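You operate a simulated robot arm through the tools that you are given. There is no shell and no other tool.

Carry out the task below with a simulated robot arm. There is one attempt and no reset: what you move stays moved.

## Task
Bring the press down to the card's pressure and press the waiting cap.
Fine: air valve shut, vent to nought, set the dial, valve open, press key once; the piece goes into curing hole five.

The check looks at the end state, three seconds after you hand in, the way a careful person would. Anything else that was tipped, shoved, dropped, spilled or broken makes it a failure. Lids that push on must go on centred and level and be pressed home; caps that screw on are set level and turned clockwise until they are tight.

## Robot
A 6-joint arm with a two-finger parallel gripper, fixed in place. Base frame: the origin is on the floor under the middle of its stand, x ahead of it, y to its left, z up. Lengths are in m, angles in degrees, forces in N, time in s.
It reaches about 1.313 m from its shoulder. Its first joint turns from -166.0 to 166.0 degrees. Payload 3.43 kg.
Tool frame: the origin (TCP) lies between the finger pads and is the grasp point; the fingertips stand 0.034 m ahead of it; z points along the fingers, y is the line along which they close. The gripper opens to 0.128 m. The fingers are 0.024 m wide and 0.012 m thick; the gripper's body (0.048 by 0.13 m) begins 0.096 m behind the TCP.
Orientation is told as [roll, pitch, yaw] about the base's x, y, z axes, in that order, counted from this pose: with the fingers straight down and closing along the base's y, the tool's x points along the base's -x, its y along +y and its z along -z.

## Interface
- The arm moves only by the tool drive_tool. Its argument "increments" is a list of rows, each a list of 7 numbers: the shift along the base's x, y, z in cm, then the turn, a rotation vector about the base's x, y, z in degrees, then the finger opening in cm, from 0 to 12.8. In form: [[tx, ty, tz, ax, ay, az, grip], ...]. A call has 1 to 20 rows; each row is the pose to reach, as a shift and turn from the pose commanded when the call began. A row lasts 0.2 s, in which the tool goes at most 0.05 m and 8.6 degrees; a call with a longer step from one row to the next is refused whole, and so is a gripper value outside its range. A pose out of reach is approached as far as the arm can. The call stops where the force on the tool passes 50 N (or 10 N more than at its start, if that is more) or the arm is blocked; 0.2 s more then pass. The fingers move at their own pace (about 0.153 m/s each) and stop on an object; they squeeze with about 45 N. The grip force told is the motor's: it shows also when the fingers shut on nothing. Time passes only in rows, and 0.2 s behind the last, so rows that repeat a pose let the fingers close. The reply holds the time, the measured pose of the TCP, the force on the tool along the base axes, the opening and the grip force, in the units named above and with some noise, with the torque about the TCP (base axes, N m) and any sound that the robot's microphone picked up.
- Cameras (640 x 400 px; columns grow to the right, rows downward): "scene" is fixed at [0.2094, 0.4948, 1.4685]; the picture's right is [-0.27, -0.96, 0.00], its down [-0.77, 0.22, -0.60] and it looks along [0.58, -0.17, -0.80] (base axes); focal length 305 px, centre (320, 200). "wrist" rides on the gripper at [0.076, -0.011, -0.16] in the tool frame; the picture's right is [0.15, 0.99, 0.00], its down [-0.88, 0.13, -0.46] and it looks along [-0.45, 0.07, 0.89] (tool axes); focal length 234 px, centre (320, 200). There is no depth. A picture from a camera that has moved, and an enlarged one, comes with that camera's place and axes in the base frame and with its lens. The place of the scene camera against the robot may be out by one fixed shift of up to 0.025 m in any direction.
- camera(camera): a new picture of that camera. It takes no simulated time.
- enlarge(camera, box): a new picture of the part [left, top, right, bottom] of that camera's present view, enlarged. It takes no simulated time.
- finish_job(): hands the job in; it is judged then, once.

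Places have to be worked out from the pictures, the camera data and where the tool is seen. Open the gripper and draw the arm clear of the work before you hand the job in, unless the task says otherwise.

The tools are called after "Request:" by a JSON object that holds its "method" and its "body". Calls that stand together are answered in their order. drive_tool: Moves the arm, as the interface text tells. Its arguments: {"type":"object","properties":{"increments":{"type":"array"}},"required":["increments"]} The other tools are called the same way: camera (camera) takes a picture; enlarge (camera, box) takes an enlarged picture of a part of a camera's view; finish_job () hands the job in.

At the start:

```text
time_s: 0.0
eef_pos: [0.5029, 0.2119, 1.1409]
orientation: [-0.1, 0.0, 0.0]
contact_force: [-0.2, -0.1, 0.0]
wrist_torque: [0.02, 0.0, 0.01]
gripper_width: 0.128
grasp_force: 0.0
```

scene: 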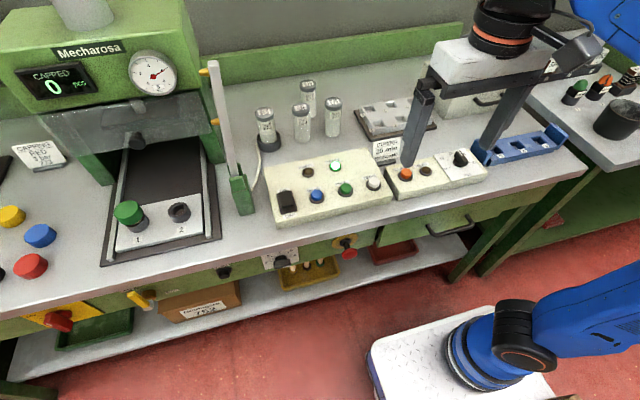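
wrist: 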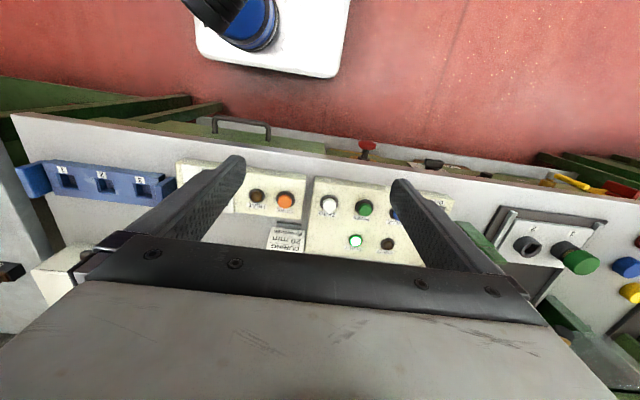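

The scene shows a press with a gauge, a carriage with two seats, buttons, a curing block and cards. I'll enlarge parts of the scene view to read the labels before moving.

Request:
{"method": "enlarge", "body": {"camera": "scene", "box": [0, 20, 200, 150]}}

Request:
{"method": "enlarge", "body": {"camera": "scene", "box": [250, 130, 410, 230]}}

Request:
{"method": "enlarge", "body": {"camera": "scene", "box": [360, 90, 580, 210]}}

Request:
{"method": "enlarge", "body": {"camera": "scene", "box": [0, 130, 240, 280]}}

Request:
{"method": "enlarge", "body": {"camera": "scene", "box": [120, 220, 440, 350]}}

Request:
{"method": "enlarge", "body": {"camera": "scene", "box": [0, 240, 160, 360]}}

Request:
{"method": "enlarge", "body": {"camera": "scene", "box": [190, 50, 450, 170]}}

Request:
{"method": "enlarge", "body": {"camera": "scene", "box": [520, 40, 640, 160]}}

```text
3.08 times, centred on (100, 85) of scene
camera zoom: at [0.2094, 0.4948, 1.4685], right [-0.27, -0.96, 0.0], down [-0.77, 0.22, -0.6], along [0.58, -0.17, -0.8], focal length 939 px, centre (997, 554)
```

zoom: 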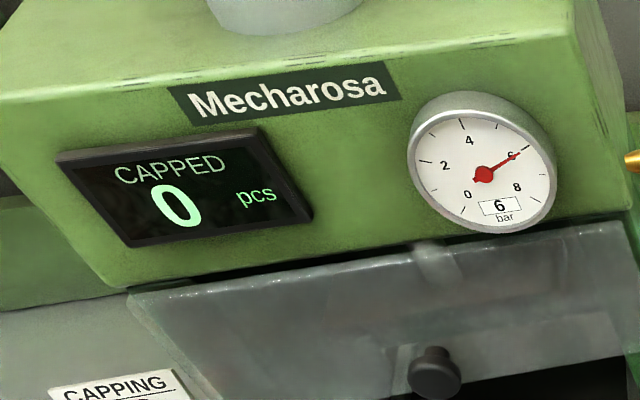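

```text
4.00 times, centred on (330, 180) of scene
camera zoom: at [0.2094, 0.4948, 1.4685], right [-0.27, -0.96, 0.0], down [-0.77, 0.22, -0.6], along [0.58, -0.17, -0.8], focal length 1221 px, centre (280, 280)
```

zoom: 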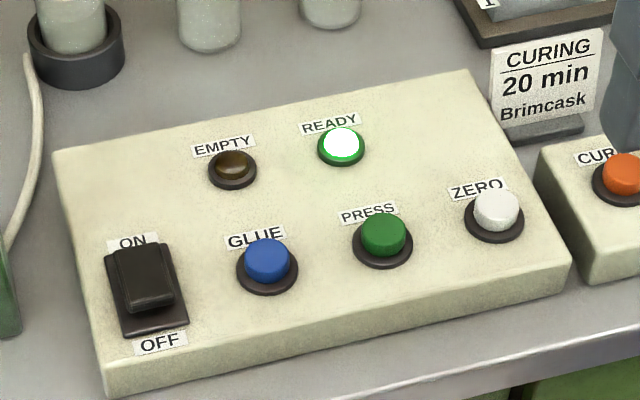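

```text
2.91 times, centred on (470, 150) of scene
camera zoom: at [0.2094, 0.4948, 1.4685], right [-0.27, -0.96, 0.0], down [-0.77, 0.22, -0.6], along [0.58, -0.17, -0.8], focal length 888 px, centre (-116, 346)
```

zoom: 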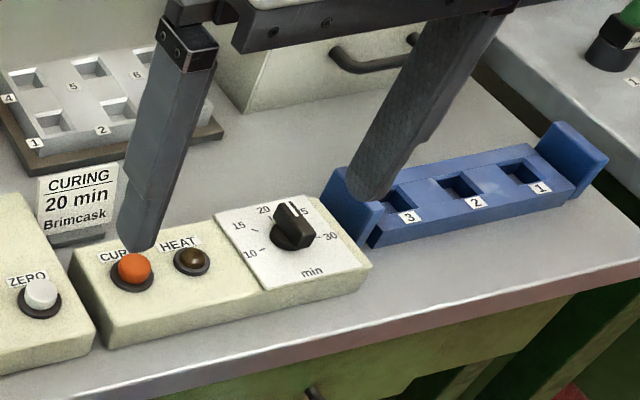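

```text
2.67 times, centred on (120, 205) of scene
camera zoom: at [0.2094, 0.4948, 1.4685], right [-0.27, -0.96, 0.0], down [-0.77, 0.22, -0.6], along [0.58, -0.17, -0.8], focal length 814 px, centre (853, 187)
```

zoom: 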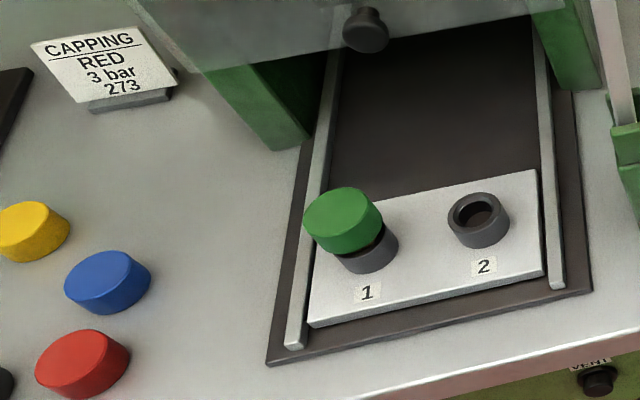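

```text
2.00 times, centred on (280, 285) of scene
camera zoom: at [0.2094, 0.4948, 1.4685], right [-0.27, -0.96, 0.0], down [-0.77, 0.22, -0.6], along [0.58, -0.17, -0.8], focal length 611 px, centre (400, 30)
```

zoom: 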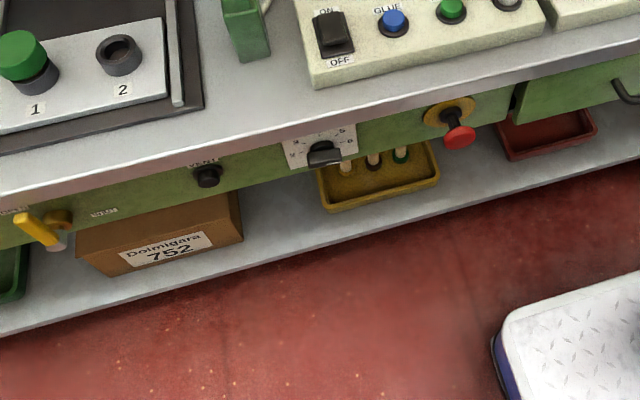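

```text
3.33 times, centred on (80, 300) of scene
camera zoom: at [0.2094, 0.4948, 1.4685], right [-0.27, -0.96, 0.0], down [-0.77, 0.22, -0.6], along [0.58, -0.17, -0.8], focal length 1018 px, centre (1120, -133)
```

zoom: 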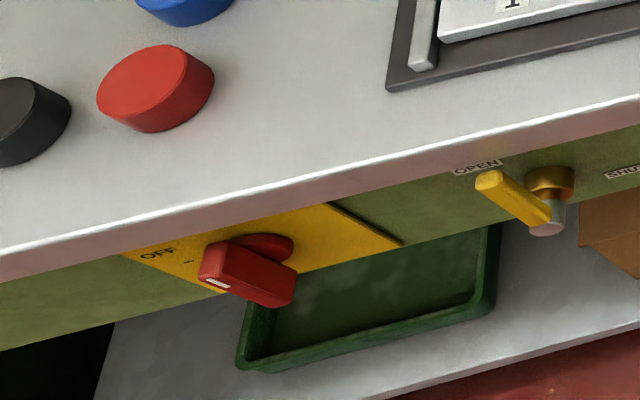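

```text
2.46 times, centred on (320, 110) of scene
camera zoom: at [0.2094, 0.4948, 1.4685], right [-0.27, -0.96, 0.0], down [-0.77, 0.22, -0.6], along [0.58, -0.17, -0.8], focal length 752 px, centre (320, 422)
```

zoom: 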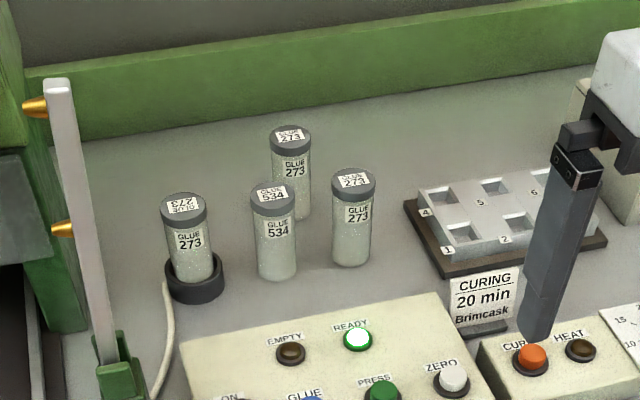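

```text
3.33 times, centred on (580, 100) of scene
camera zoom: at [0.2094, 0.4948, 1.4685], right [-0.27, -0.96, 0.0], down [-0.77, 0.22, -0.6], along [0.58, -0.17, -0.8], focal length 1018 px, centre (-547, 533)
```

zoom: 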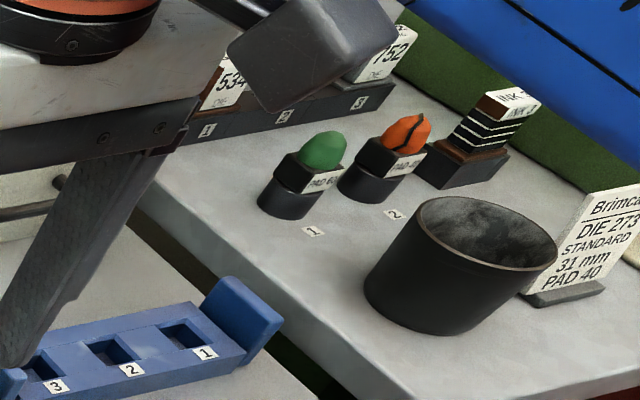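

The card reads "CAPPING / RED / 3 bar / 273", the gauge reads 6 bar, and a green cap waits in seat 1. The valve, vent knob and pressure dial are on the front apron at about x≈0.53, so I'm drawing back and turning the tool to face it.

Request:
{"method": "drive_tool", "body": {"increments": [[-2, 2.4, 0, 0, -7.5, 0, 12.8], [-4, 4.8, 0, 0, -15, 0, 12.8], [-6, 7.2, 0, 0, -22.5, 0, 12.8], [-8, 9.6, 0, 0, -30, 0, 12.8], [-10, 12, 0, 0, -37.5, 0, 12.8], [-12, 14.4, -1, 0, -45, 0, 12.8], [-14, 16.8, -2, 0, -52.5, 0, 12.8], [-16, 19.2, -4, 0, -60, 0, 12.8], [-18, 21.6, -6, 0, -67.5, 0, 12.8], [-20, 24, -8, 0, -75, 0, 12.8]]}}

```text
time_s: 2.4
eef_pos: [0.3708, 0.3889, 1.1674]
orientation: [34.3, -65.5, -38.2]
contact_force: [0.6, 0.8, -0.2]
wrist_torque: [0.0, -0.02, 0.02]
gripper_width: 0.1278
grasp_force: 0.1
stopped in row 10: the arm was blocked; the commanded pose is now the measured one
```

The arm got blocked on the way and the orientation has skewed, possibly at a joint limit. I'll look at both cameras to see how the arm is folded.

Request:
{"method": "camera", "body": {"camera": "scene"}}

Request:
{"method": "camera", "body": {"camera": "wrist"}}

```text
taken
```

scene: 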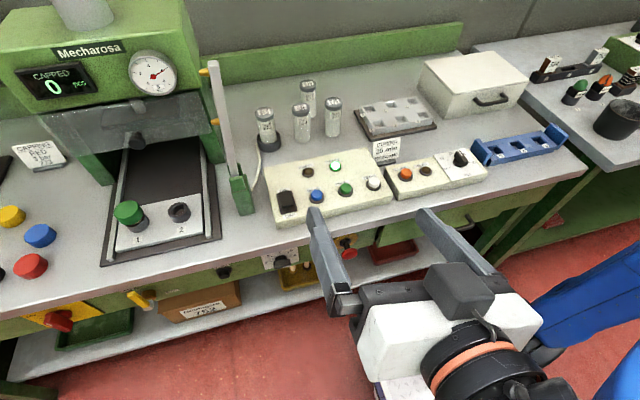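

```text
taken
camera wrist: at [0.1948, 0.4011, 1.1508], right [0.06, 0.99, 0.1], down [-0.13, -0.09, 0.99], along [0.99, -0.07, 0.12], focal length 234 px, centre (320, 200)
```

wrist: 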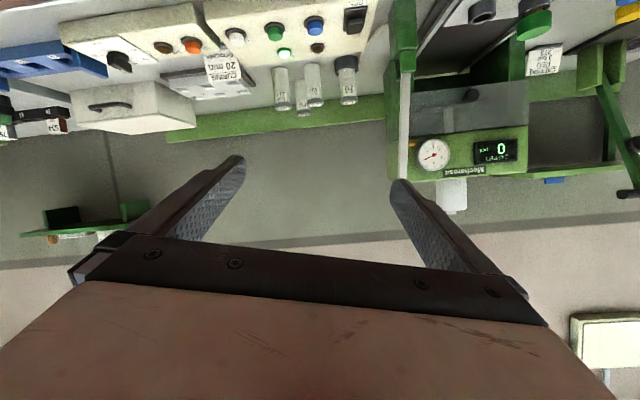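

The block looks like a wrist singularity: the tool was horizontal and perpendicular to the arm plane. A 45° downward tilt should avoid it, so I'm undoing the skew to a clean pitch of -45 and then moving in front of the apron.

Request:
{"method": "drive_tool", "body": {"increments": [[-1, 2, 0, -2.4, 5, 1.9, 12.8], [-2, 4, 0, -4.8, 10, 3.7, 12.8], [-3, 6, 0, -7.3, 15, 5.6, 12.8], [-4, 8, 0, -9.7, 20, 7.4, 12.8], [-5, 10, -1, -12.1, 24.9, 9.3, 12.8], [-6, 12, -3, -12.1, 24.9, 9.3, 12.8], [-7, 14, -6, -12.1, 24.9, 9.3, 12.8], [-8, 16, -10, -12.1, 24.9, 9.3, 12.8]]}}

Request:
{"method": "camera", "body": {"camera": "wrist"}}

Request:
{"method": "camera", "body": {"camera": "scene"}}

```text
time_s: 4.4
eef_pos: [0.3174, 0.5398, 1.083]
orientation: [2.1, -44.6, -3.2]
contact_force: [-0.6, 1.6, -0.9]
wrist_torque: [-0.05, -0.08, -0.05]
gripper_width: 0.1283
grasp_force: 0.2
stopped in row 8: the arm was blocked; the commanded pose is now the measured one
```

```text
taken
camera wrist: at [0.151, 0.5318, 1.1423], right [-0.07, 0.99, -0.08], down [0.31, 0.1, 0.95], along [0.95, 0.04, -0.31], focal length 234 px, centre (320, 200)
```

wrist: 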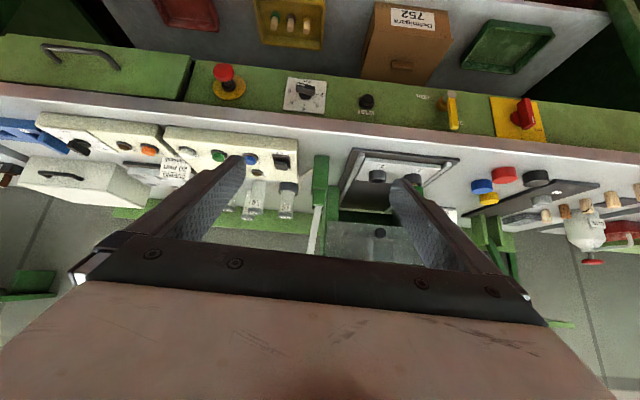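

```text
taken
```

scene: 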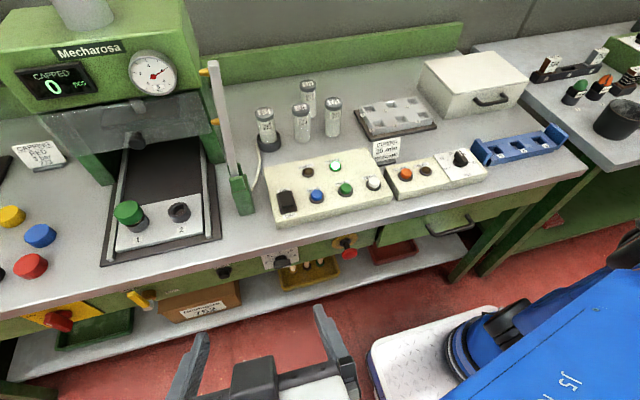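

It stopped again at z≈1.083 with little contact force, so this is a joint limit or singularity rather than a collision. I'll ease toward the lower target with a gentler tilt (about -30) and see whether it moves freely.

Request:
{"method": "drive_tool", "body": {"increments": [[0, 0.5, 0, 0, 3, 0, 12.8], [0, 1, 0, 0, 6, 0, 12.8], [0, 1.5, 0, 0, 9, 0, 12.8], [0, 2, 0, 0, 12, 0, 12.8], [0, 2.5, -0.5, 0, 15, 0, 12.8], [0, 3, -1.5, 0, 15, 0, 12.8], [0, 3.5, -3, 0, 15, 0, 12.8], [0, 4, -5, 0, 15, 0, 12.8]]}}

```text
time_s: 6.2
eef_pos: [0.3133, 0.5851, 1.0234]
orientation: [0.1, -29.8, -1.8]
contact_force: [-0.2, -0.1, -0.8]
wrist_torque: [0.02, 0.05, -0.02]
gripper_width: 0.1277
grasp_force: 0.0
```

That moved freely, so I'm taking wrist pictures of the apron from here.

Request:
{"method": "camera", "body": {"camera": "wrist"}}

Request:
{"method": "enlarge", "body": {"camera": "wrist", "box": [200, 40, 360, 140]}}

Request:
{"method": "enlarge", "body": {"camera": "wrist", "box": [360, 40, 560, 165]}}

```text
taken
camera wrist: at [0.1676, 0.5773, 1.1247], right [-0.1, 0.99, -0.07], down [0.54, 0.11, 0.83], along [0.84, 0.04, -0.55], focal length 234 px, centre (320, 200)
```

wrist: 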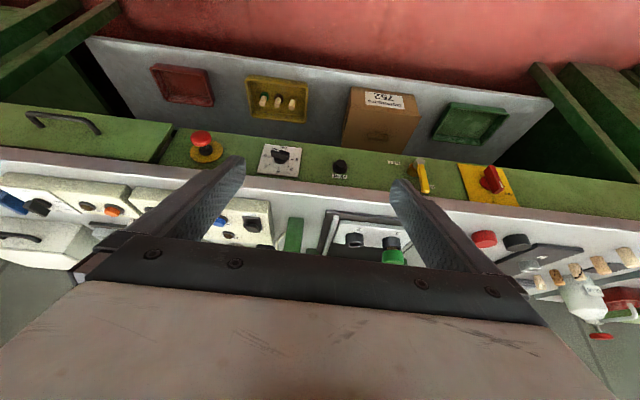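

```text
4.00 times, centred on (280, 90) of wrist
camera zoom: at [0.1676, 0.5773, 1.1247], right [-0.1, 0.99, -0.07], down [0.54, 0.11, 0.83], along [0.84, 0.04, -0.55], focal length 937 px, centre (480, 640)
```

zoom: 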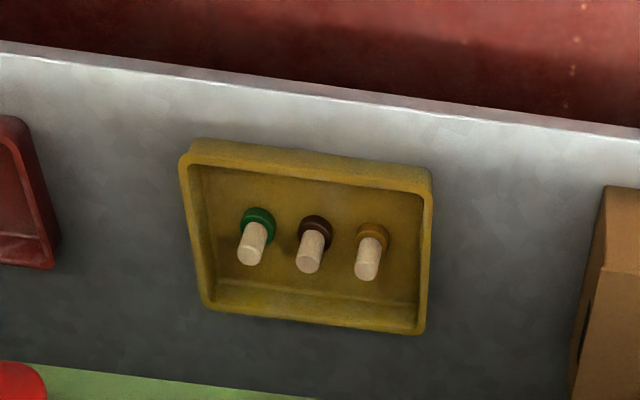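

```text
3.20 times, centred on (460, 102) of wrist
camera zoom: at [0.1676, 0.5773, 1.1247], right [-0.1, 0.99, -0.07], down [0.54, 0.11, 0.83], along [0.84, 0.04, -0.55], focal length 749 px, centre (-128, 512)
```

zoom: 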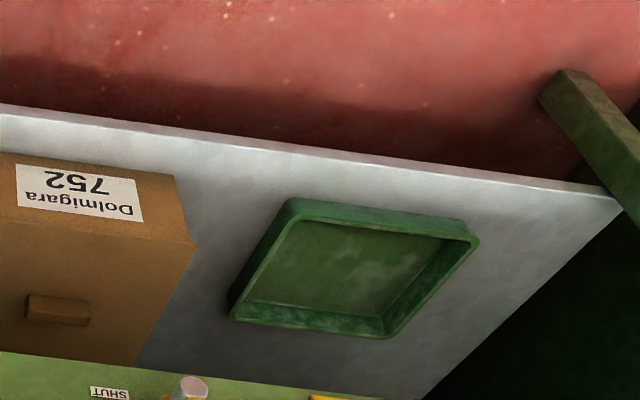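

Request:
{"method": "enlarge", "body": {"camera": "wrist", "box": [180, 120, 400, 220]}}

Request:
{"method": "enlarge", "body": {"camera": "wrist", "box": [320, 130, 540, 230]}}

Request:
{"method": "enlarge", "body": {"camera": "wrist", "box": [300, 200, 440, 290]}}

```text
2.91 times, centred on (290, 170) of wrist
camera zoom: at [0.1676, 0.5773, 1.1247], right [-0.1, 0.99, -0.07], down [0.54, 0.11, 0.83], along [0.84, 0.04, -0.55], focal length 681 px, centre (407, 287)
```

zoom: 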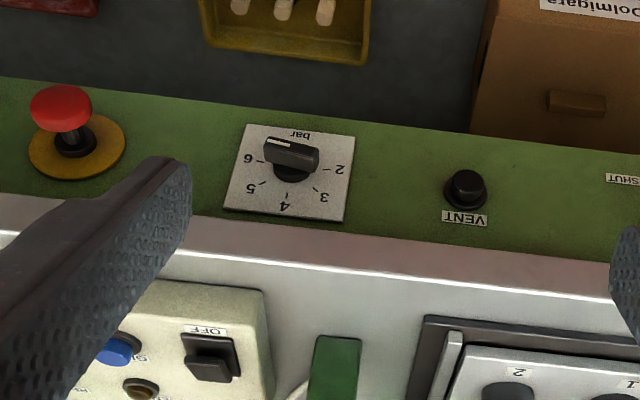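

```text
2.91 times, centred on (430, 180) of wrist
camera zoom: at [0.1676, 0.5773, 1.1247], right [-0.1, 0.99, -0.07], down [0.54, 0.11, 0.83], along [0.84, 0.04, -0.55], focal length 681 px, centre (0, 258)
```

zoom: 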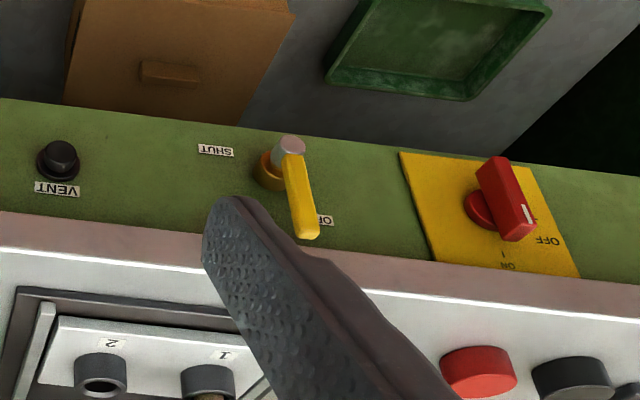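

```text
4.44 times, centred on (370, 245) of wrist
camera zoom: at [0.1676, 0.5773, 1.1247], right [-0.1, 0.99, -0.07], down [0.54, 0.11, 0.83], along [0.84, 0.04, -0.55], focal length 1041 px, centre (98, 0)
```

zoom: 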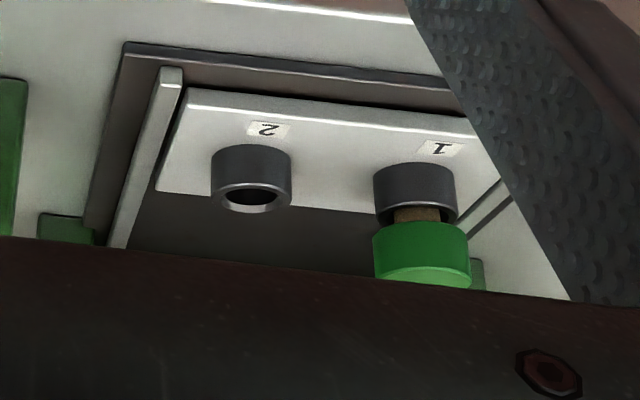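

The apron now reads clearly, upside down because the camera is inverted. The dial runs 2–3–4–5–6 with the mark at 6, the vent is a black push knob, and the valve lever points up to OPEN with SHUT on the -y side. I'm lowering toward the apron for a closer look.

Request:
{"method": "drive_tool", "body": {"increments": [[0.5, 1, -2, 0, 0, 0, 12.8], [1, 2, -5, 0, 0, 0, 12.8], [1.5, 3, -8, 0, 0, 0, 12.8], [2, 4, -11, 0, 0, 0, 12.8], [2, 4, -13, 0, 0, 0, 12.8]]}}

Request:
{"method": "camera", "body": {"camera": "wrist"}}

Request:
{"method": "camera", "body": {"camera": "scene"}}

```text
time_s: 7.4
eef_pos: [0.3326, 0.6242, 0.8955]
orientation: [0.4, -29.9, -1.9]
contact_force: [0.1, 0.0, -0.1]
wrist_torque: [0.05, 0.03, 0.02]
gripper_width: 0.1279
grasp_force: 0.0
```

```text
taken
camera wrist: at [0.1879, 0.617, 0.9954], right [-0.1, 0.99, -0.07], down [0.54, 0.11, 0.83], along [0.84, 0.04, -0.55], focal length 234 px, centre (320, 200)
```

wrist: 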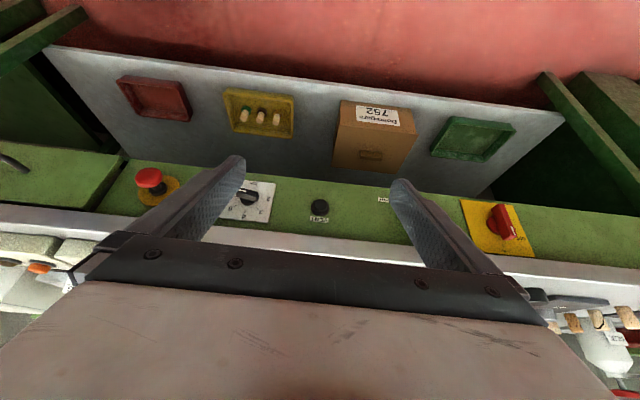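

```text
taken
```

scene: 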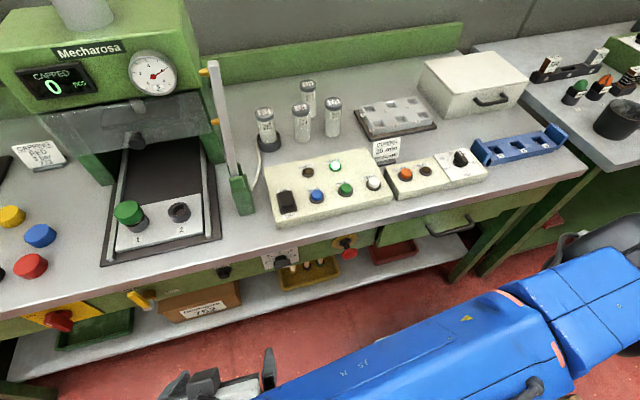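

From two wrist views I triangulate the vent knob at about (0.58, 0.637, 0.752). I'll take zoomed views of the dial and vent, then shift aside so the lever isn't hidden behind a finger.

Request:
{"method": "enlarge", "body": {"camera": "wrist", "box": [220, 160, 380, 260]}}

Request:
{"method": "drive_tool", "body": {"increments": [[0, 2, 0, 0, 0, 0, 12.8], [0, 4, 0, 0, 0, 0, 12.8], [0, 7, 0, 0, 0, 0, 12.8], [0, 11, 0, 0, 0, 0, 12.8], [0, 14, 0, 0, 0, 0, 12.8], [0, 16, 0, 0, 0, 0, 12.8]]}}

Request:
{"method": "camera", "body": {"camera": "wrist"}}

Request:
{"method": "enlarge", "body": {"camera": "wrist", "box": [240, 160, 400, 260]}}

```text
4.00 times, centred on (300, 210) of wrist
camera zoom: at [0.1879, 0.617, 0.9954], right [-0.1, 0.99, -0.07], down [0.54, 0.11, 0.83], along [0.84, 0.04, -0.55], focal length 937 px, centre (400, 160)
```

zoom: 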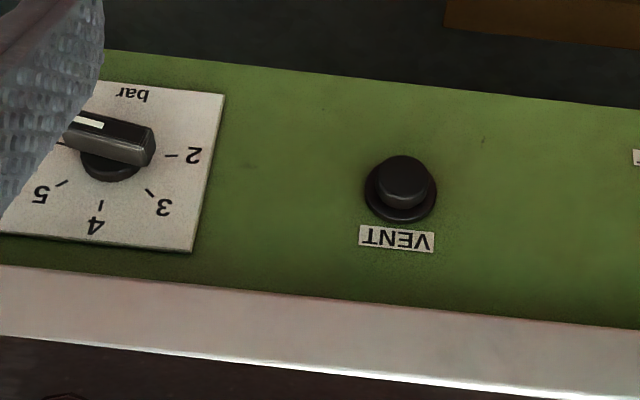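

```text
time_s: 8.8
eef_pos: [0.3329, 0.7855, 0.8968]
orientation: [0.3, -29.8, -1.9]
contact_force: [-0.9, 0.7, 0.1]
wrist_torque: [0.05, 0.08, 0.02]
gripper_width: 0.1281
grasp_force: 0.0
```

```text
taken
camera wrist: at [0.1882, 0.777, 0.9967], right [-0.1, 0.99, -0.07], down [0.54, 0.11, 0.83], along [0.84, 0.04, -0.55], focal length 234 px, centre (320, 200)
```

wrist: 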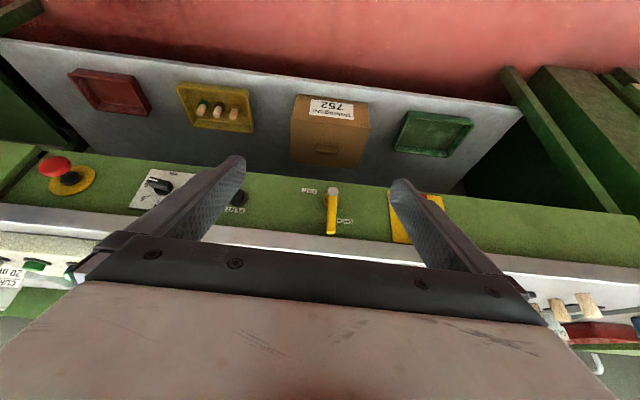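

```text
4.00 times, centred on (320, 210) of wrist
camera zoom: at [0.1882, 0.777, 0.9967], right [-0.1, 0.99, -0.07], down [0.54, 0.11, 0.83], along [0.84, 0.04, -0.55], focal length 937 px, centre (320, 160)
```

zoom: 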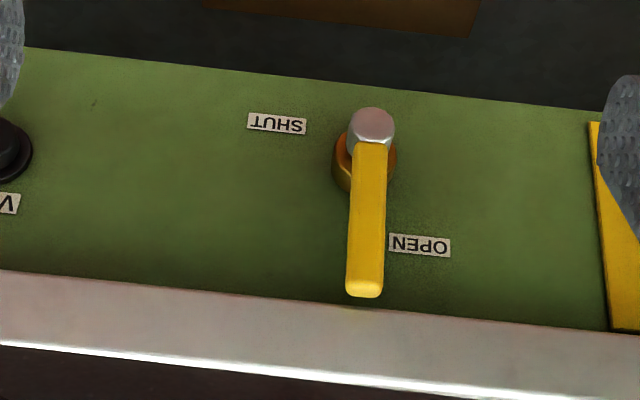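

I place the bench lip at x≈0.57, z 0.82–0.854. The valve pivot is at about (0.55, 0.818, 0.737) with the lever tip at about (0.546, 0.818, 0.823), and the scene view agrees. I'm closing the fingers and moving to the +y side of the lever, stopping short first.

Request:
{"method": "drive_tool", "body": {"increments": [[0, 3, 0, 0, 0, 0.6, 6], [0, 6, -1, 0, 0, 1.3, 0], [3, 8.7, -3, 0, 0, 1.9, 0], [6, 8.7, -5, 0, 0, 1.9, 0], [10, 8.7, -7, 0, 0, 1.9, 0], [13, 8.7, -7.7, 0, 0, 1.9, 0], [15, 8.7, -7.7, 0, 0, 1.9, 0]]}}

Request:
{"method": "camera", "body": {"camera": "wrist"}}

Request:
{"method": "camera", "body": {"camera": "scene"}}

```text
time_s: 10.4
eef_pos: [0.4827, 0.8717, 0.8175]
orientation: [0.3, -29.8, 0.1]
contact_force: [0.1, 0.4, -0.4]
wrist_torque: [-0.01, 0.02, 0.04]
gripper_width: 0.0
grasp_force: 33.0
```

```text
taken
camera wrist: at [0.3382, 0.859, 0.9184], right [-0.13, 0.99, -0.07], down [0.54, 0.13, 0.83], along [0.83, 0.07, -0.55], focal length 234 px, centre (320, 200)
```

wrist: 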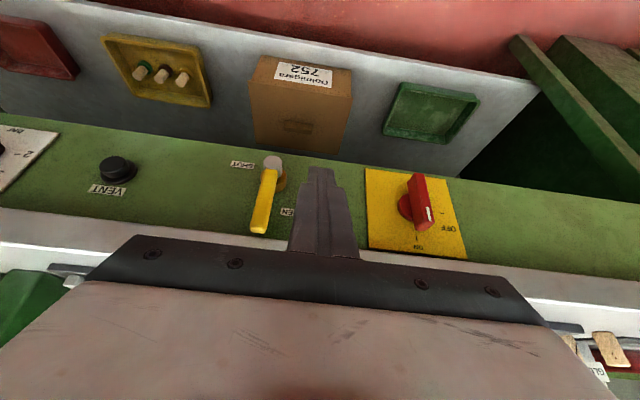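

```text
taken
```

scene: 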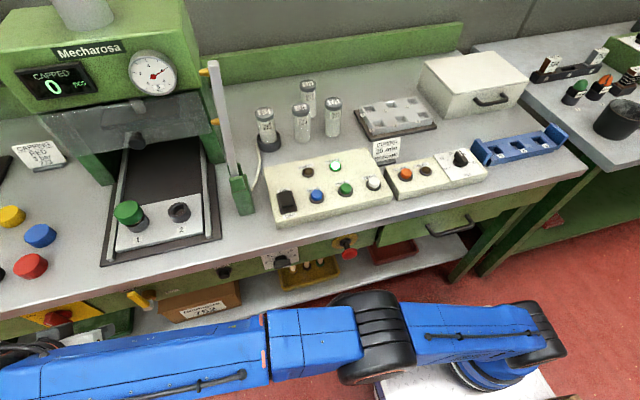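

The lever sits where expected at y≈0.82, and the closed fingers are 5 cm to its +y side with the main switch well clear at y≈1.0. I'm advancing to the lever and sweeping its tip along the arc toward SHUT.

Request:
{"method": "drive_tool", "body": {"increments": [[2, 0, 0, 0, 0, 0, 0], [4, 0, 0, 0, 0, 0, 0], [5.8, 0, 0.2, 0, 0, 0, 0], [5.8, -1.5, 0.4, 0, 0, 0, 0], [5.8, -3.2, 0.4, 0, 0, 0, 0], [5.8, -4.75, 0.4, 0, 0, 0, 0], [5.8, -6.2, 0.1, 0, 0, 0, 0], [5.8, -7.45, -0.6, 0, 0, 0, 0], [5.8, -8.5, -1.6, 0, 0, 0, 0], [5.8, -9.3, -2.8, 0, 0, 0, 0], [5.8, -9.7, -3.6, 0, 0, 0, 0]]}}

Request:
{"method": "camera", "body": {"camera": "wrist"}}

Request:
{"method": "enlarge", "body": {"camera": "wrist", "box": [220, 130, 420, 255]}}

```text
time_s: 12.8
eef_pos: [0.5425, 0.7737, 0.7829]
orientation: [0.5, -29.9, -0.1]
contact_force: [-0.2, 3.1, 13.4]
wrist_torque: [0.12, -0.07, 0.0]
gripper_width: 0.0
grasp_force: 33.1
```

```text
taken
camera wrist: at [0.3958, 0.7612, 0.8839], right [-0.13, 0.99, -0.07], down [0.54, 0.13, 0.84], along [0.83, 0.07, -0.55], focal length 234 px, centre (320, 200)
```

wrist: 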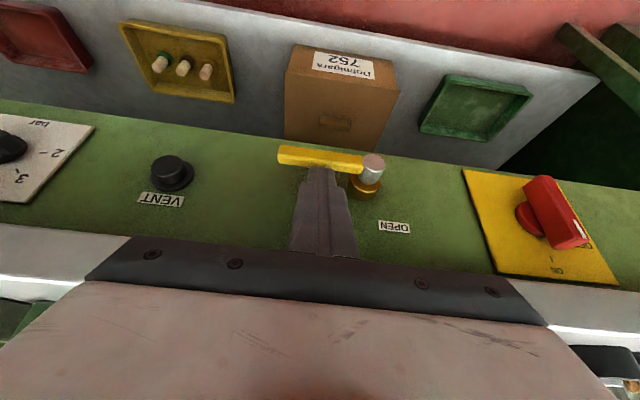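

```text
3.20 times, centred on (320, 192) of wrist
camera zoom: at [0.3958, 0.7612, 0.8839], right [-0.13, 0.99, -0.07], down [0.54, 0.13, 0.84], along [0.83, 0.07, -0.55], focal length 749 px, centre (320, 224)
```

zoom: 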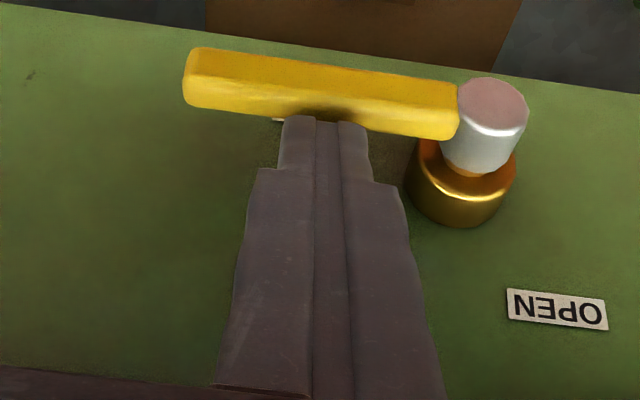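

The lever is now horizontal toward SHUT with 13 N reaction. I'll press down a little more to confirm it's on its stop.

Request:
{"method": "drive_tool", "body": {"increments": [[0, 0, -0.2, 0, 0, 0, 0], [0, 0, -0.4, 0, 0, 0, 0], [0, 0, -0.6, 0, 0, 0, 0], [0, 0, -0.8, 0, 0, 0, 0]]}}

Request:
{"method": "enlarge", "body": {"camera": "wrist", "box": [220, 130, 420, 255]}}

Request:
{"method": "enlarge", "body": {"camera": "scene", "box": [100, 40, 200, 102]}}

```text
time_s: 13.5
eef_pos: [0.5422, 0.7755, 0.7841]
orientation: [0.9, -30.0, -0.3]
contact_force: [-1.9, -0.3, 10.8]
wrist_torque: [-0.02, 0.01, -0.1]
gripper_width: 0.0
grasp_force: 33.2
stopped in row 3: the force on the tool passed its limit at 54 N (the readings are from after the stop); the commanded pose is now the measured one
```

```text
3.20 times, centred on (320, 192) of wrist
camera zoom: at [0.396, 0.7611, 0.8834], right [-0.13, 0.99, -0.06], down [0.53, 0.12, 0.84], along [0.84, 0.08, -0.54], focal length 749 px, centre (320, 224)
```

zoom: 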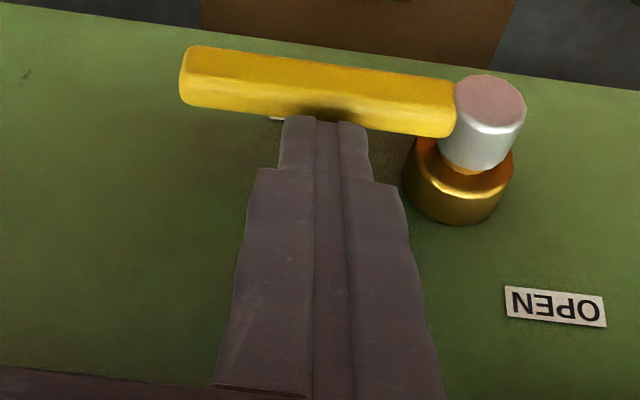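

```text
6.40 times, centred on (150, 71) of scene
camera zoom: at [0.2094, 0.4948, 1.4685], right [-0.27, -0.96, 0.0], down [-0.77, 0.22, -0.6], along [0.58, -0.17, -0.8], focal length 1954 px, centre (1408, 1026)
```

zoom: 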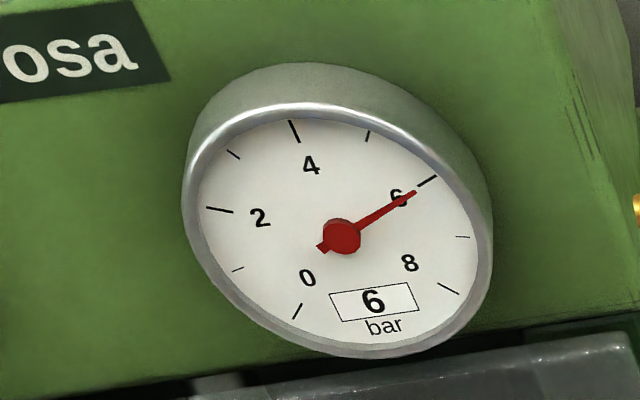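

The lever is firmly on its SHUT stop (54 N) and the gauge still reads 6. I'm lifting off, drawing back and going to the vent knob, which I judge to be at about (0.575, 0.638, 0.753).

Request:
{"method": "drive_tool", "body": {"increments": [[0, 0, 2, 0, 0, 0, 0], [-1, 0, 3.5, -0.4, 0, 0, 0], [-4, 0, 3.5, -0.8, 0, 0.3, 0], [-6, -3, 3.5, -0.8, 0, 0.3, 0], [-6, -7.5, 3, -0.8, 0, 0.3, 0], [-6, -11.5, 1.5, -0.8, 0, 0.3, 0], [-6, -13.75, -0.5, -0.8, 0, 0.3, 0], [-4, -13.75, -0.75, -0.8, 0, 0.3, 0], [-2, -13.75, -0.75, -0.8, 0, 0.3, 0]]}}

Request:
{"method": "camera", "body": {"camera": "wrist"}}

Request:
{"method": "enlarge", "body": {"camera": "wrist", "box": [220, 100, 420, 225]}}

```text
time_s: 15.5
eef_pos: [0.5218, 0.6364, 0.7731]
orientation: [-0.2, -30.0, 0.6]
contact_force: [-0.4, -0.6, -0.4]
wrist_torque: [0.01, 0.01, -0.02]
gripper_width: 0.0
grasp_force: 32.7
```

```text
taken
camera wrist: at [0.3758, 0.6241, 0.8737], right [-0.14, 0.99, -0.08], down [0.53, 0.14, 0.83], along [0.83, 0.07, -0.55], focal length 234 px, centre (320, 200)
```

wrist: 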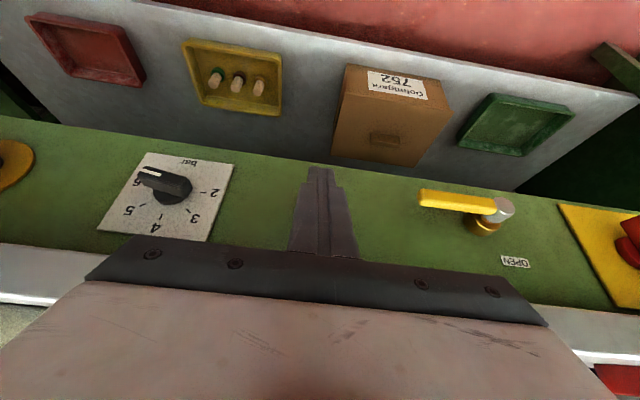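

```text
3.20 times, centred on (320, 162) of wrist
camera zoom: at [0.3758, 0.6241, 0.8737], right [-0.14, 0.99, -0.08], down [0.53, 0.14, 0.83], along [0.83, 0.07, -0.55], focal length 749 px, centre (320, 320)
```

zoom: 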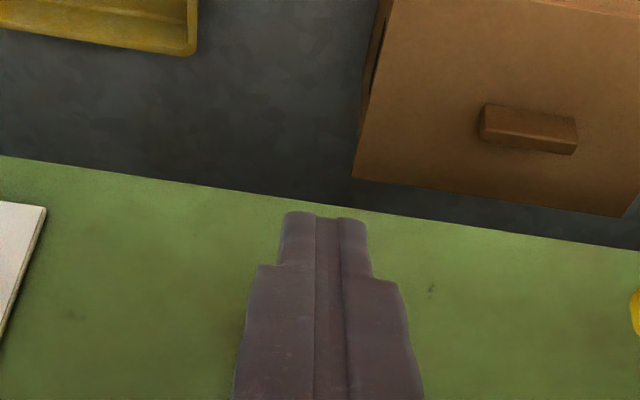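

The knob is hidden exactly behind the fingertips, so I'm lined up in y and z. I'm pushing forward in small steps and watching the force.

Request:
{"method": "drive_tool", "body": {"increments": [[1, 0, 0.2, 0, 0, 0, 0], [2, 0, 0.2, 0, 0, 0, 0], [2.4, 0, 0.2, 0, 0, 0, 0], [2.7, 0, 0.2, 0, 0, 0, 0], [3.0, 0, 0.2, 0, 0, 0, 0]]}}

Request:
{"method": "enlarge", "body": {"camera": "scene", "box": [100, 40, 200, 102]}}

```text
time_s: 16.9
eef_pos: [0.5464, 0.6383, 0.7749]
orientation: [-0.1, -29.8, 0.7]
contact_force: [-29.5, -7.2, 4.3]
wrist_torque: [0.14, 0.53, -0.18]
gripper_width: 0.0001
grasp_force: 32.5
heard: click
stopped in row 5: the force on the tool passed its limit at 56 N (the readings are from after the stop); the commanded pose is now the measured one
```

```text
6.40 times, centred on (150, 71) of scene
camera zoom: at [0.2094, 0.4948, 1.4685], right [-0.27, -0.96, 0.0], down [-0.77, 0.22, -0.6], along [0.58, -0.17, -0.8], focal length 1954 px, centre (1408, 1026)
```

zoom: 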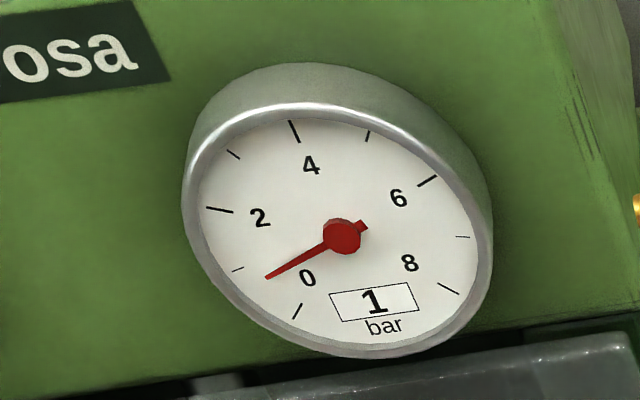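

Click heard, and the gauge has dropped to about 1 bar while the knob is held. I'm holding here a bit longer until it reads nought.

Request:
{"method": "drive_tool", "body": {"increments": [[0, 0, 0, 0, 0, 0, 0], [0, 0, 0, 0, 0, 0, 0], [0, 0, 0, 0, 0, 0, 0], [0, 0, 0, 0, 0, 0, 0], [0, 0, 0, 0, 0, 0, 0]]}}

Request:
{"method": "enlarge", "body": {"camera": "scene", "box": [100, 40, 200, 102]}}

```text
time_s: 18.1
eef_pos: [0.5461, 0.6371, 0.774]
orientation: [-0.1, -29.8, 0.6]
contact_force: [-24.9, -2.7, 5.0]
wrist_torque: [0.17, 0.47, -0.09]
gripper_width: 0.0001
grasp_force: 33.1
stopped in row 5: the force on the tool passed its limit at 50 N (the readings are from after the stop); the commanded pose is now the measured one
```

```text
6.40 times, centred on (150, 71) of scene
camera zoom: at [0.2094, 0.4948, 1.4685], right [-0.27, -0.96, 0.0], down [-0.77, 0.22, -0.6], along [0.58, -0.17, -0.8], focal length 1954 px, centre (1408, 1026)
```

zoom: 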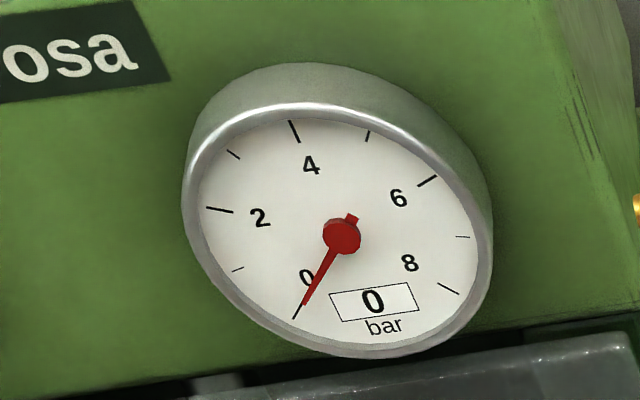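

Gauge reads 0. I'm backing straight off the vent and moving to get a clear view of the dial.

Request:
{"method": "drive_tool", "body": {"increments": [[-2, 0, 0, 0, 0, 0, 0], [-5, 0, 0.5, 0, 0, 0, 0], [-7, -2, 1, 0, 0, 0, 0], [-8, -5, 1.5, 0, 0, 0, 0], [-8, -7, 2, 0, 0, 0, 0]]}}

Request:
{"method": "camera", "body": {"camera": "wrist"}}

Request:
{"method": "enlarge", "body": {"camera": "wrist", "box": [160, 140, 320, 240]}}

Request:
{"method": "enlarge", "body": {"camera": "scene", "box": [240, 230, 320, 280]}}

```text
time_s: 19.3
eef_pos: [0.4688, 0.5685, 0.7937]
orientation: [-0.3, -29.7, 0.8]
contact_force: [-0.5, -0.1, -0.6]
wrist_torque: [-0.05, 0.0, -0.02]
gripper_width: 0.0
grasp_force: 32.7
```

```text
taken
camera wrist: at [0.3235, 0.5555, 0.895], right [-0.14, 0.99, -0.08], down [0.54, 0.14, 0.83], along [0.83, 0.07, -0.55], focal length 234 px, centre (320, 200)
```

wrist: 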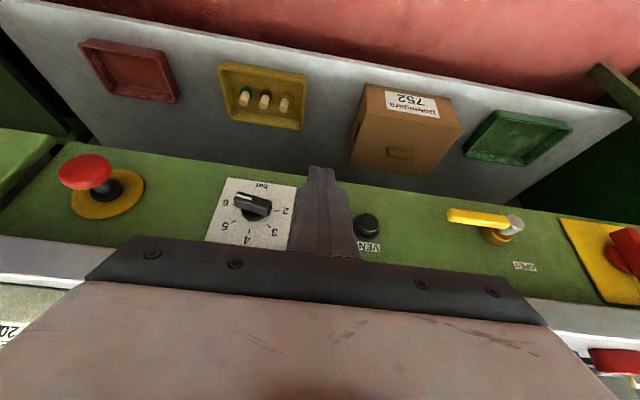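

```text
4.00 times, centred on (240, 190) of wrist
camera zoom: at [0.3235, 0.5555, 0.895], right [-0.14, 0.99, -0.08], down [0.54, 0.14, 0.83], along [0.83, 0.07, -0.55], focal length 937 px, centre (640, 240)
```

zoom: 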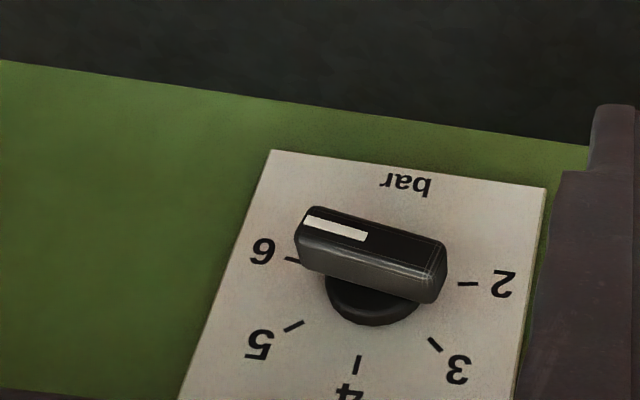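

```text
8.00 times, centred on (280, 255) of scene
camera zoom: at [0.2094, 0.4948, 1.4685], right [-0.27, -0.96, 0.0], down [-0.77, 0.22, -0.6], along [0.58, -0.17, -0.8], focal length 2442 px, centre (640, -240)
```

zoom: 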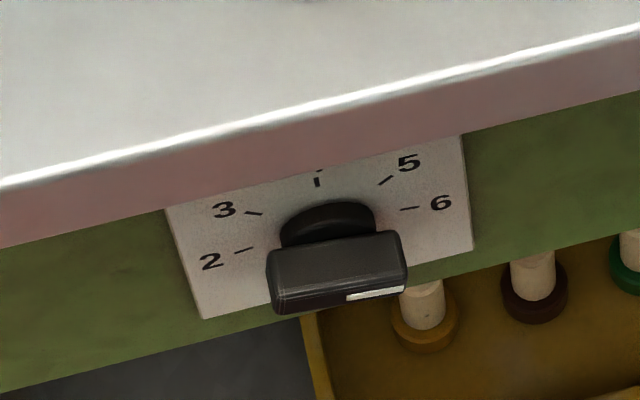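

Gauge is at 0. From the tick geometry the bars are 50° apart, with 6 at about 10° below horizontal on the -y side and 3 at about 40° above horizontal on the +y side. The knob must therefore turn 150° anticlockwise. Its bar centre is near (0.563, 0.498, 0.749), so I'm positioning the closed fingertip just above the bar's +y end.

Request:
{"method": "drive_tool", "body": {"increments": [[1, -2, 1.5, 0, 0, 0, 0], [3, -4.4, 1.5, 0, 0, -0.7, 0], [6, -4.6, 1.5, 0, 0, -0.7, 0], [8.5, -4.6, 1.5, 0, 0, -0.7, 0]]}}

Request:
{"method": "camera", "body": {"camera": "wrist"}}

Request:
{"method": "enlarge", "body": {"camera": "wrist", "box": [240, 130, 400, 230]}}

```text
time_s: 20.3
eef_pos: [0.5536, 0.5208, 0.8114]
orientation: [-0.2, -29.8, 0.0]
contact_force: [-4.3, 0.0, 1.5]
wrist_torque: [-0.03, -0.09, 0.04]
gripper_width: 0.0
grasp_force: 33.1
```

```text
taken
camera wrist: at [0.4084, 0.5096, 0.9115], right [-0.13, 0.99, -0.08], down [0.54, 0.13, 0.83], along [0.83, 0.06, -0.55], focal length 234 px, centre (320, 200)
```

wrist: 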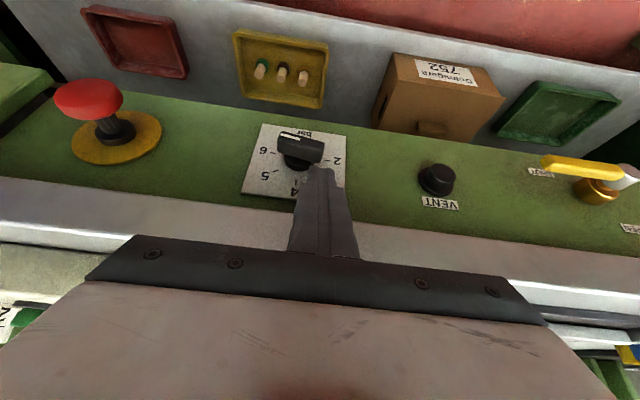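

```text
4.00 times, centred on (320, 180) of wrist
camera zoom: at [0.4084, 0.5096, 0.9115], right [-0.13, 0.99, -0.08], down [0.54, 0.13, 0.83], along [0.83, 0.06, -0.55], focal length 937 px, centre (320, 280)
```

zoom: 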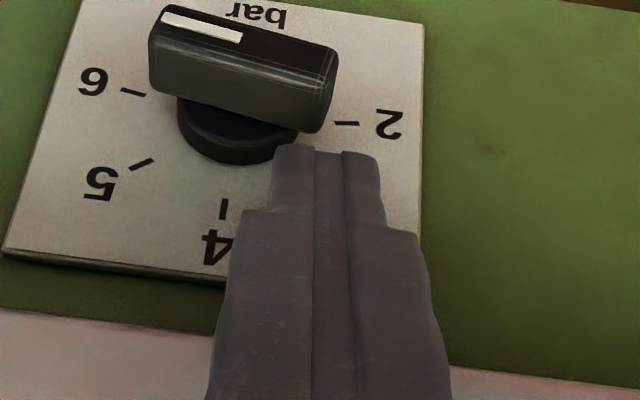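

The reading shows a slight -4 N in x, so the finger may be brushing the lip. I'll ease back a little as I lower, then push the bar's +y end down about half way and re-check.

Request:
{"method": "drive_tool", "body": {"increments": [[-0.4, 0.3, -0.6, 0, 0, 0, 0], [-0.2, 0.4, -1.2, 0, 0, 0, 0], [0.1, 0.5, -1.9, 0, 0, 0, 0], [0.2, 0.55, -2.3, 0, 0, 0, 0], [0.2, 0.6, -2.7, 0, 0, 0, 0], [0.2, 0.55, -3.2, 0, 0, 0, 0]]}}

Request:
{"method": "enlarge", "body": {"camera": "wrist", "box": [240, 130, 400, 230]}}

```text
time_s: 21.7
eef_pos: [0.5555, 0.5262, 0.7783]
orientation: [-0.3, -29.7, -0.1]
contact_force: [0.4, 0.3, 0.8]
wrist_torque: [0.02, -0.01, 0.0]
gripper_width: 0.0001
grasp_force: 32.9
```

```text
4.00 times, centred on (320, 180) of wrist
camera zoom: at [0.4105, 0.5155, 0.879], right [-0.13, 0.99, -0.08], down [0.54, 0.13, 0.83], along [0.83, 0.06, -0.55], focal length 937 px, centre (320, 280)
```

zoom: 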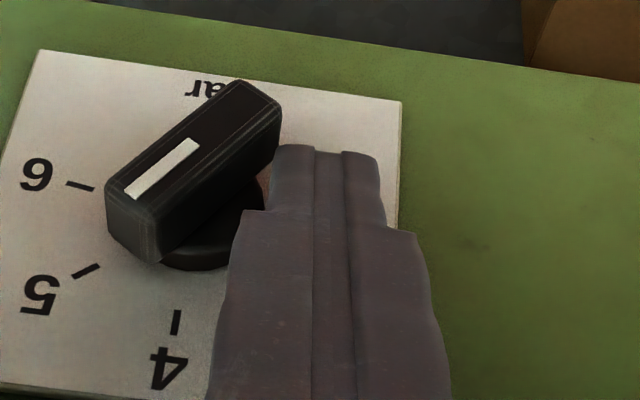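

The knob is turning easily and now points near 5. I'm continuing the arc, pushing the lower end toward -y until the bar is about upright (at 4 or slightly past).

Request:
{"method": "drive_tool", "body": {"increments": [[0, -0.2, -0.3, 0, 0, 0, 0], [0, -0.5, -0.55, 0, 0, 0, 0], [0, -0.85, -0.75, 0, 0, 0, 0], [0, -1.1, -0.8, 0, 0, 0, 0]]}}

Request:
{"method": "enlarge", "body": {"camera": "wrist", "box": [240, 130, 400, 230]}}

```text
time_s: 22.6
eef_pos: [0.5543, 0.5249, 0.7727]
orientation: [0.6, -29.9, -0.1]
contact_force: [1.1, 20.2, 0.5]
wrist_torque: [0.37, -0.03, 0.41]
gripper_width: 0.0001
grasp_force: 33.2
stopped in row 4: the force on the tool passed its limit at 57 N (the readings are from after the stop); the commanded pose is now the measured one
```

```text
4.00 times, centred on (320, 180) of wrist
camera zoom: at [0.4102, 0.5112, 0.8736], right [-0.13, 0.99, -0.06], down [0.54, 0.13, 0.83], along [0.83, 0.08, -0.55], focal length 937 px, centre (320, 280)
```

zoom: 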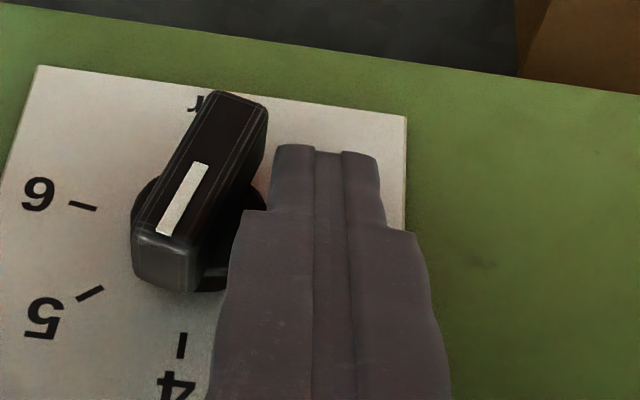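

The knob now sits at about 76° on the way to upright; the 57 N was the finger against the knob's side. I'm lifting out and coming in on the -y side to push the upper (marked) end over toward +y, stopping partway.

Request:
{"method": "drive_tool", "body": {"increments": [[-1, 0.4, 0.6, 0, 0, 0, 0], [-1.5, 0.4, 3, -0.5, 0, 0, 0], [-1.5, -2, 4, -0.5, 0, 0, 0], [-1.5, -5.9, 4, -0.5, 0, 0, 0], [-1, -5.9, 3, -0.5, 0, 0, 0], [-0.5, -5.9, 2.5, -0.5, 0, 0, 0], [-0.5, -5, 2.5, -0.5, 0, 0, 0], [-0.5, -4.4, 2.5, -0.5, 0, 0, 0], [-0.5, -3.8, 2.6, -0.5, 0, 0, 0]]}}

Request:
{"method": "enlarge", "body": {"camera": "wrist", "box": [240, 130, 400, 230]}}

```text
time_s: 24.6
eef_pos: [0.5497, 0.4859, 0.8005]
orientation: [-0.1, -29.9, 0.2]
contact_force: [-1.2, -6.8, 8.1]
wrist_torque: [-0.18, 0.0, -0.05]
gripper_width: 0.0004
grasp_force: 33.3
```

```text
4.00 times, centred on (320, 180) of wrist
camera zoom: at [0.4054, 0.4727, 0.9008], right [-0.13, 0.99, -0.07], down [0.54, 0.13, 0.83], along [0.83, 0.07, -0.55], focal length 937 px, centre (320, 280)
```

zoom: 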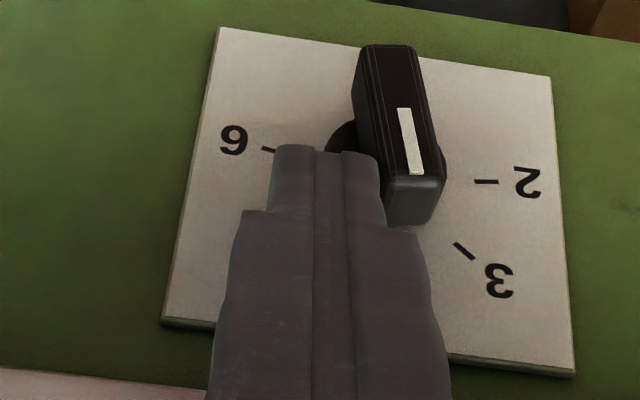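

The mark is now about 15° past upright toward +y (roughly 3.7 on the scale). My contact model matches, so I'll push about 7 mm further and check again.

Request:
{"method": "drive_tool", "body": {"increments": [[0, 0.3, -0.05, 0, 0, 0, 0], [0, 0.55, -0.1, 0, 0, 0, 0], [0, 0.75, -0.2, 0, 0, 0, 0]]}}

Request:
{"method": "enlarge", "body": {"camera": "wrist", "box": [240, 130, 400, 230]}}

```text
time_s: 25.4
eef_pos: [0.5503, 0.4936, 0.798]
orientation: [0.1, -29.8, 0.3]
contact_force: [-1.6, 9.0, 19.1]
wrist_torque: [0.54, -0.11, 0.09]
gripper_width: 0.0
grasp_force: 32.8
```

```text
4.00 times, centred on (320, 180) of wrist
camera zoom: at [0.4052, 0.481, 0.8987], right [-0.13, 0.99, -0.07], down [0.54, 0.13, 0.83], along [0.83, 0.07, -0.55], focal length 937 px, centre (320, 280)
```

zoom: 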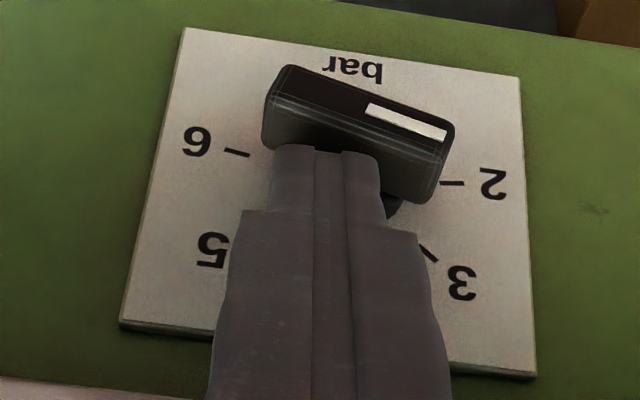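

I overshot: the mark is now about 17° above horizontal on the +y side (roughly 2.5). I'll correct it from the other side by pressing the -y end down gently, in small steps with checks.

Request:
{"method": "drive_tool", "body": {"increments": [[-0.5, -0.5, 1, 0, 0, 0, 0], [-0.3, -2.1, 0.8, 0, 0, 0, 0], [0.2, -2.1, -0.2, 0, 0, 0, 0], [0.4, -2.1, -0.8, 0, 0, 0, 0], [0.4, -2.1, -1.2, 0, 0, 0, 0]]}}

Request:
{"method": "enlarge", "body": {"camera": "wrist", "box": [240, 130, 400, 230]}}

```text
time_s: 26.6
eef_pos: [0.555, 0.4716, 0.7851]
orientation: [-0.3, -29.9, 0.2]
contact_force: [0.9, -0.1, 1.2]
wrist_torque: [0.04, 0.01, 0.0]
gripper_width: 0.0
grasp_force: 33.4
```

```text
4.00 times, centred on (320, 180) of wrist
camera zoom: at [0.4093, 0.4589, 0.8855], right [-0.13, 0.99, -0.08], down [0.54, 0.13, 0.83], along [0.83, 0.07, -0.55], focal length 937 px, centre (320, 280)
```

zoom: 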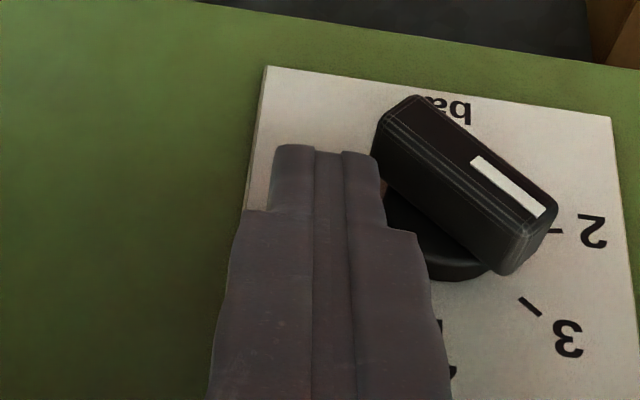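

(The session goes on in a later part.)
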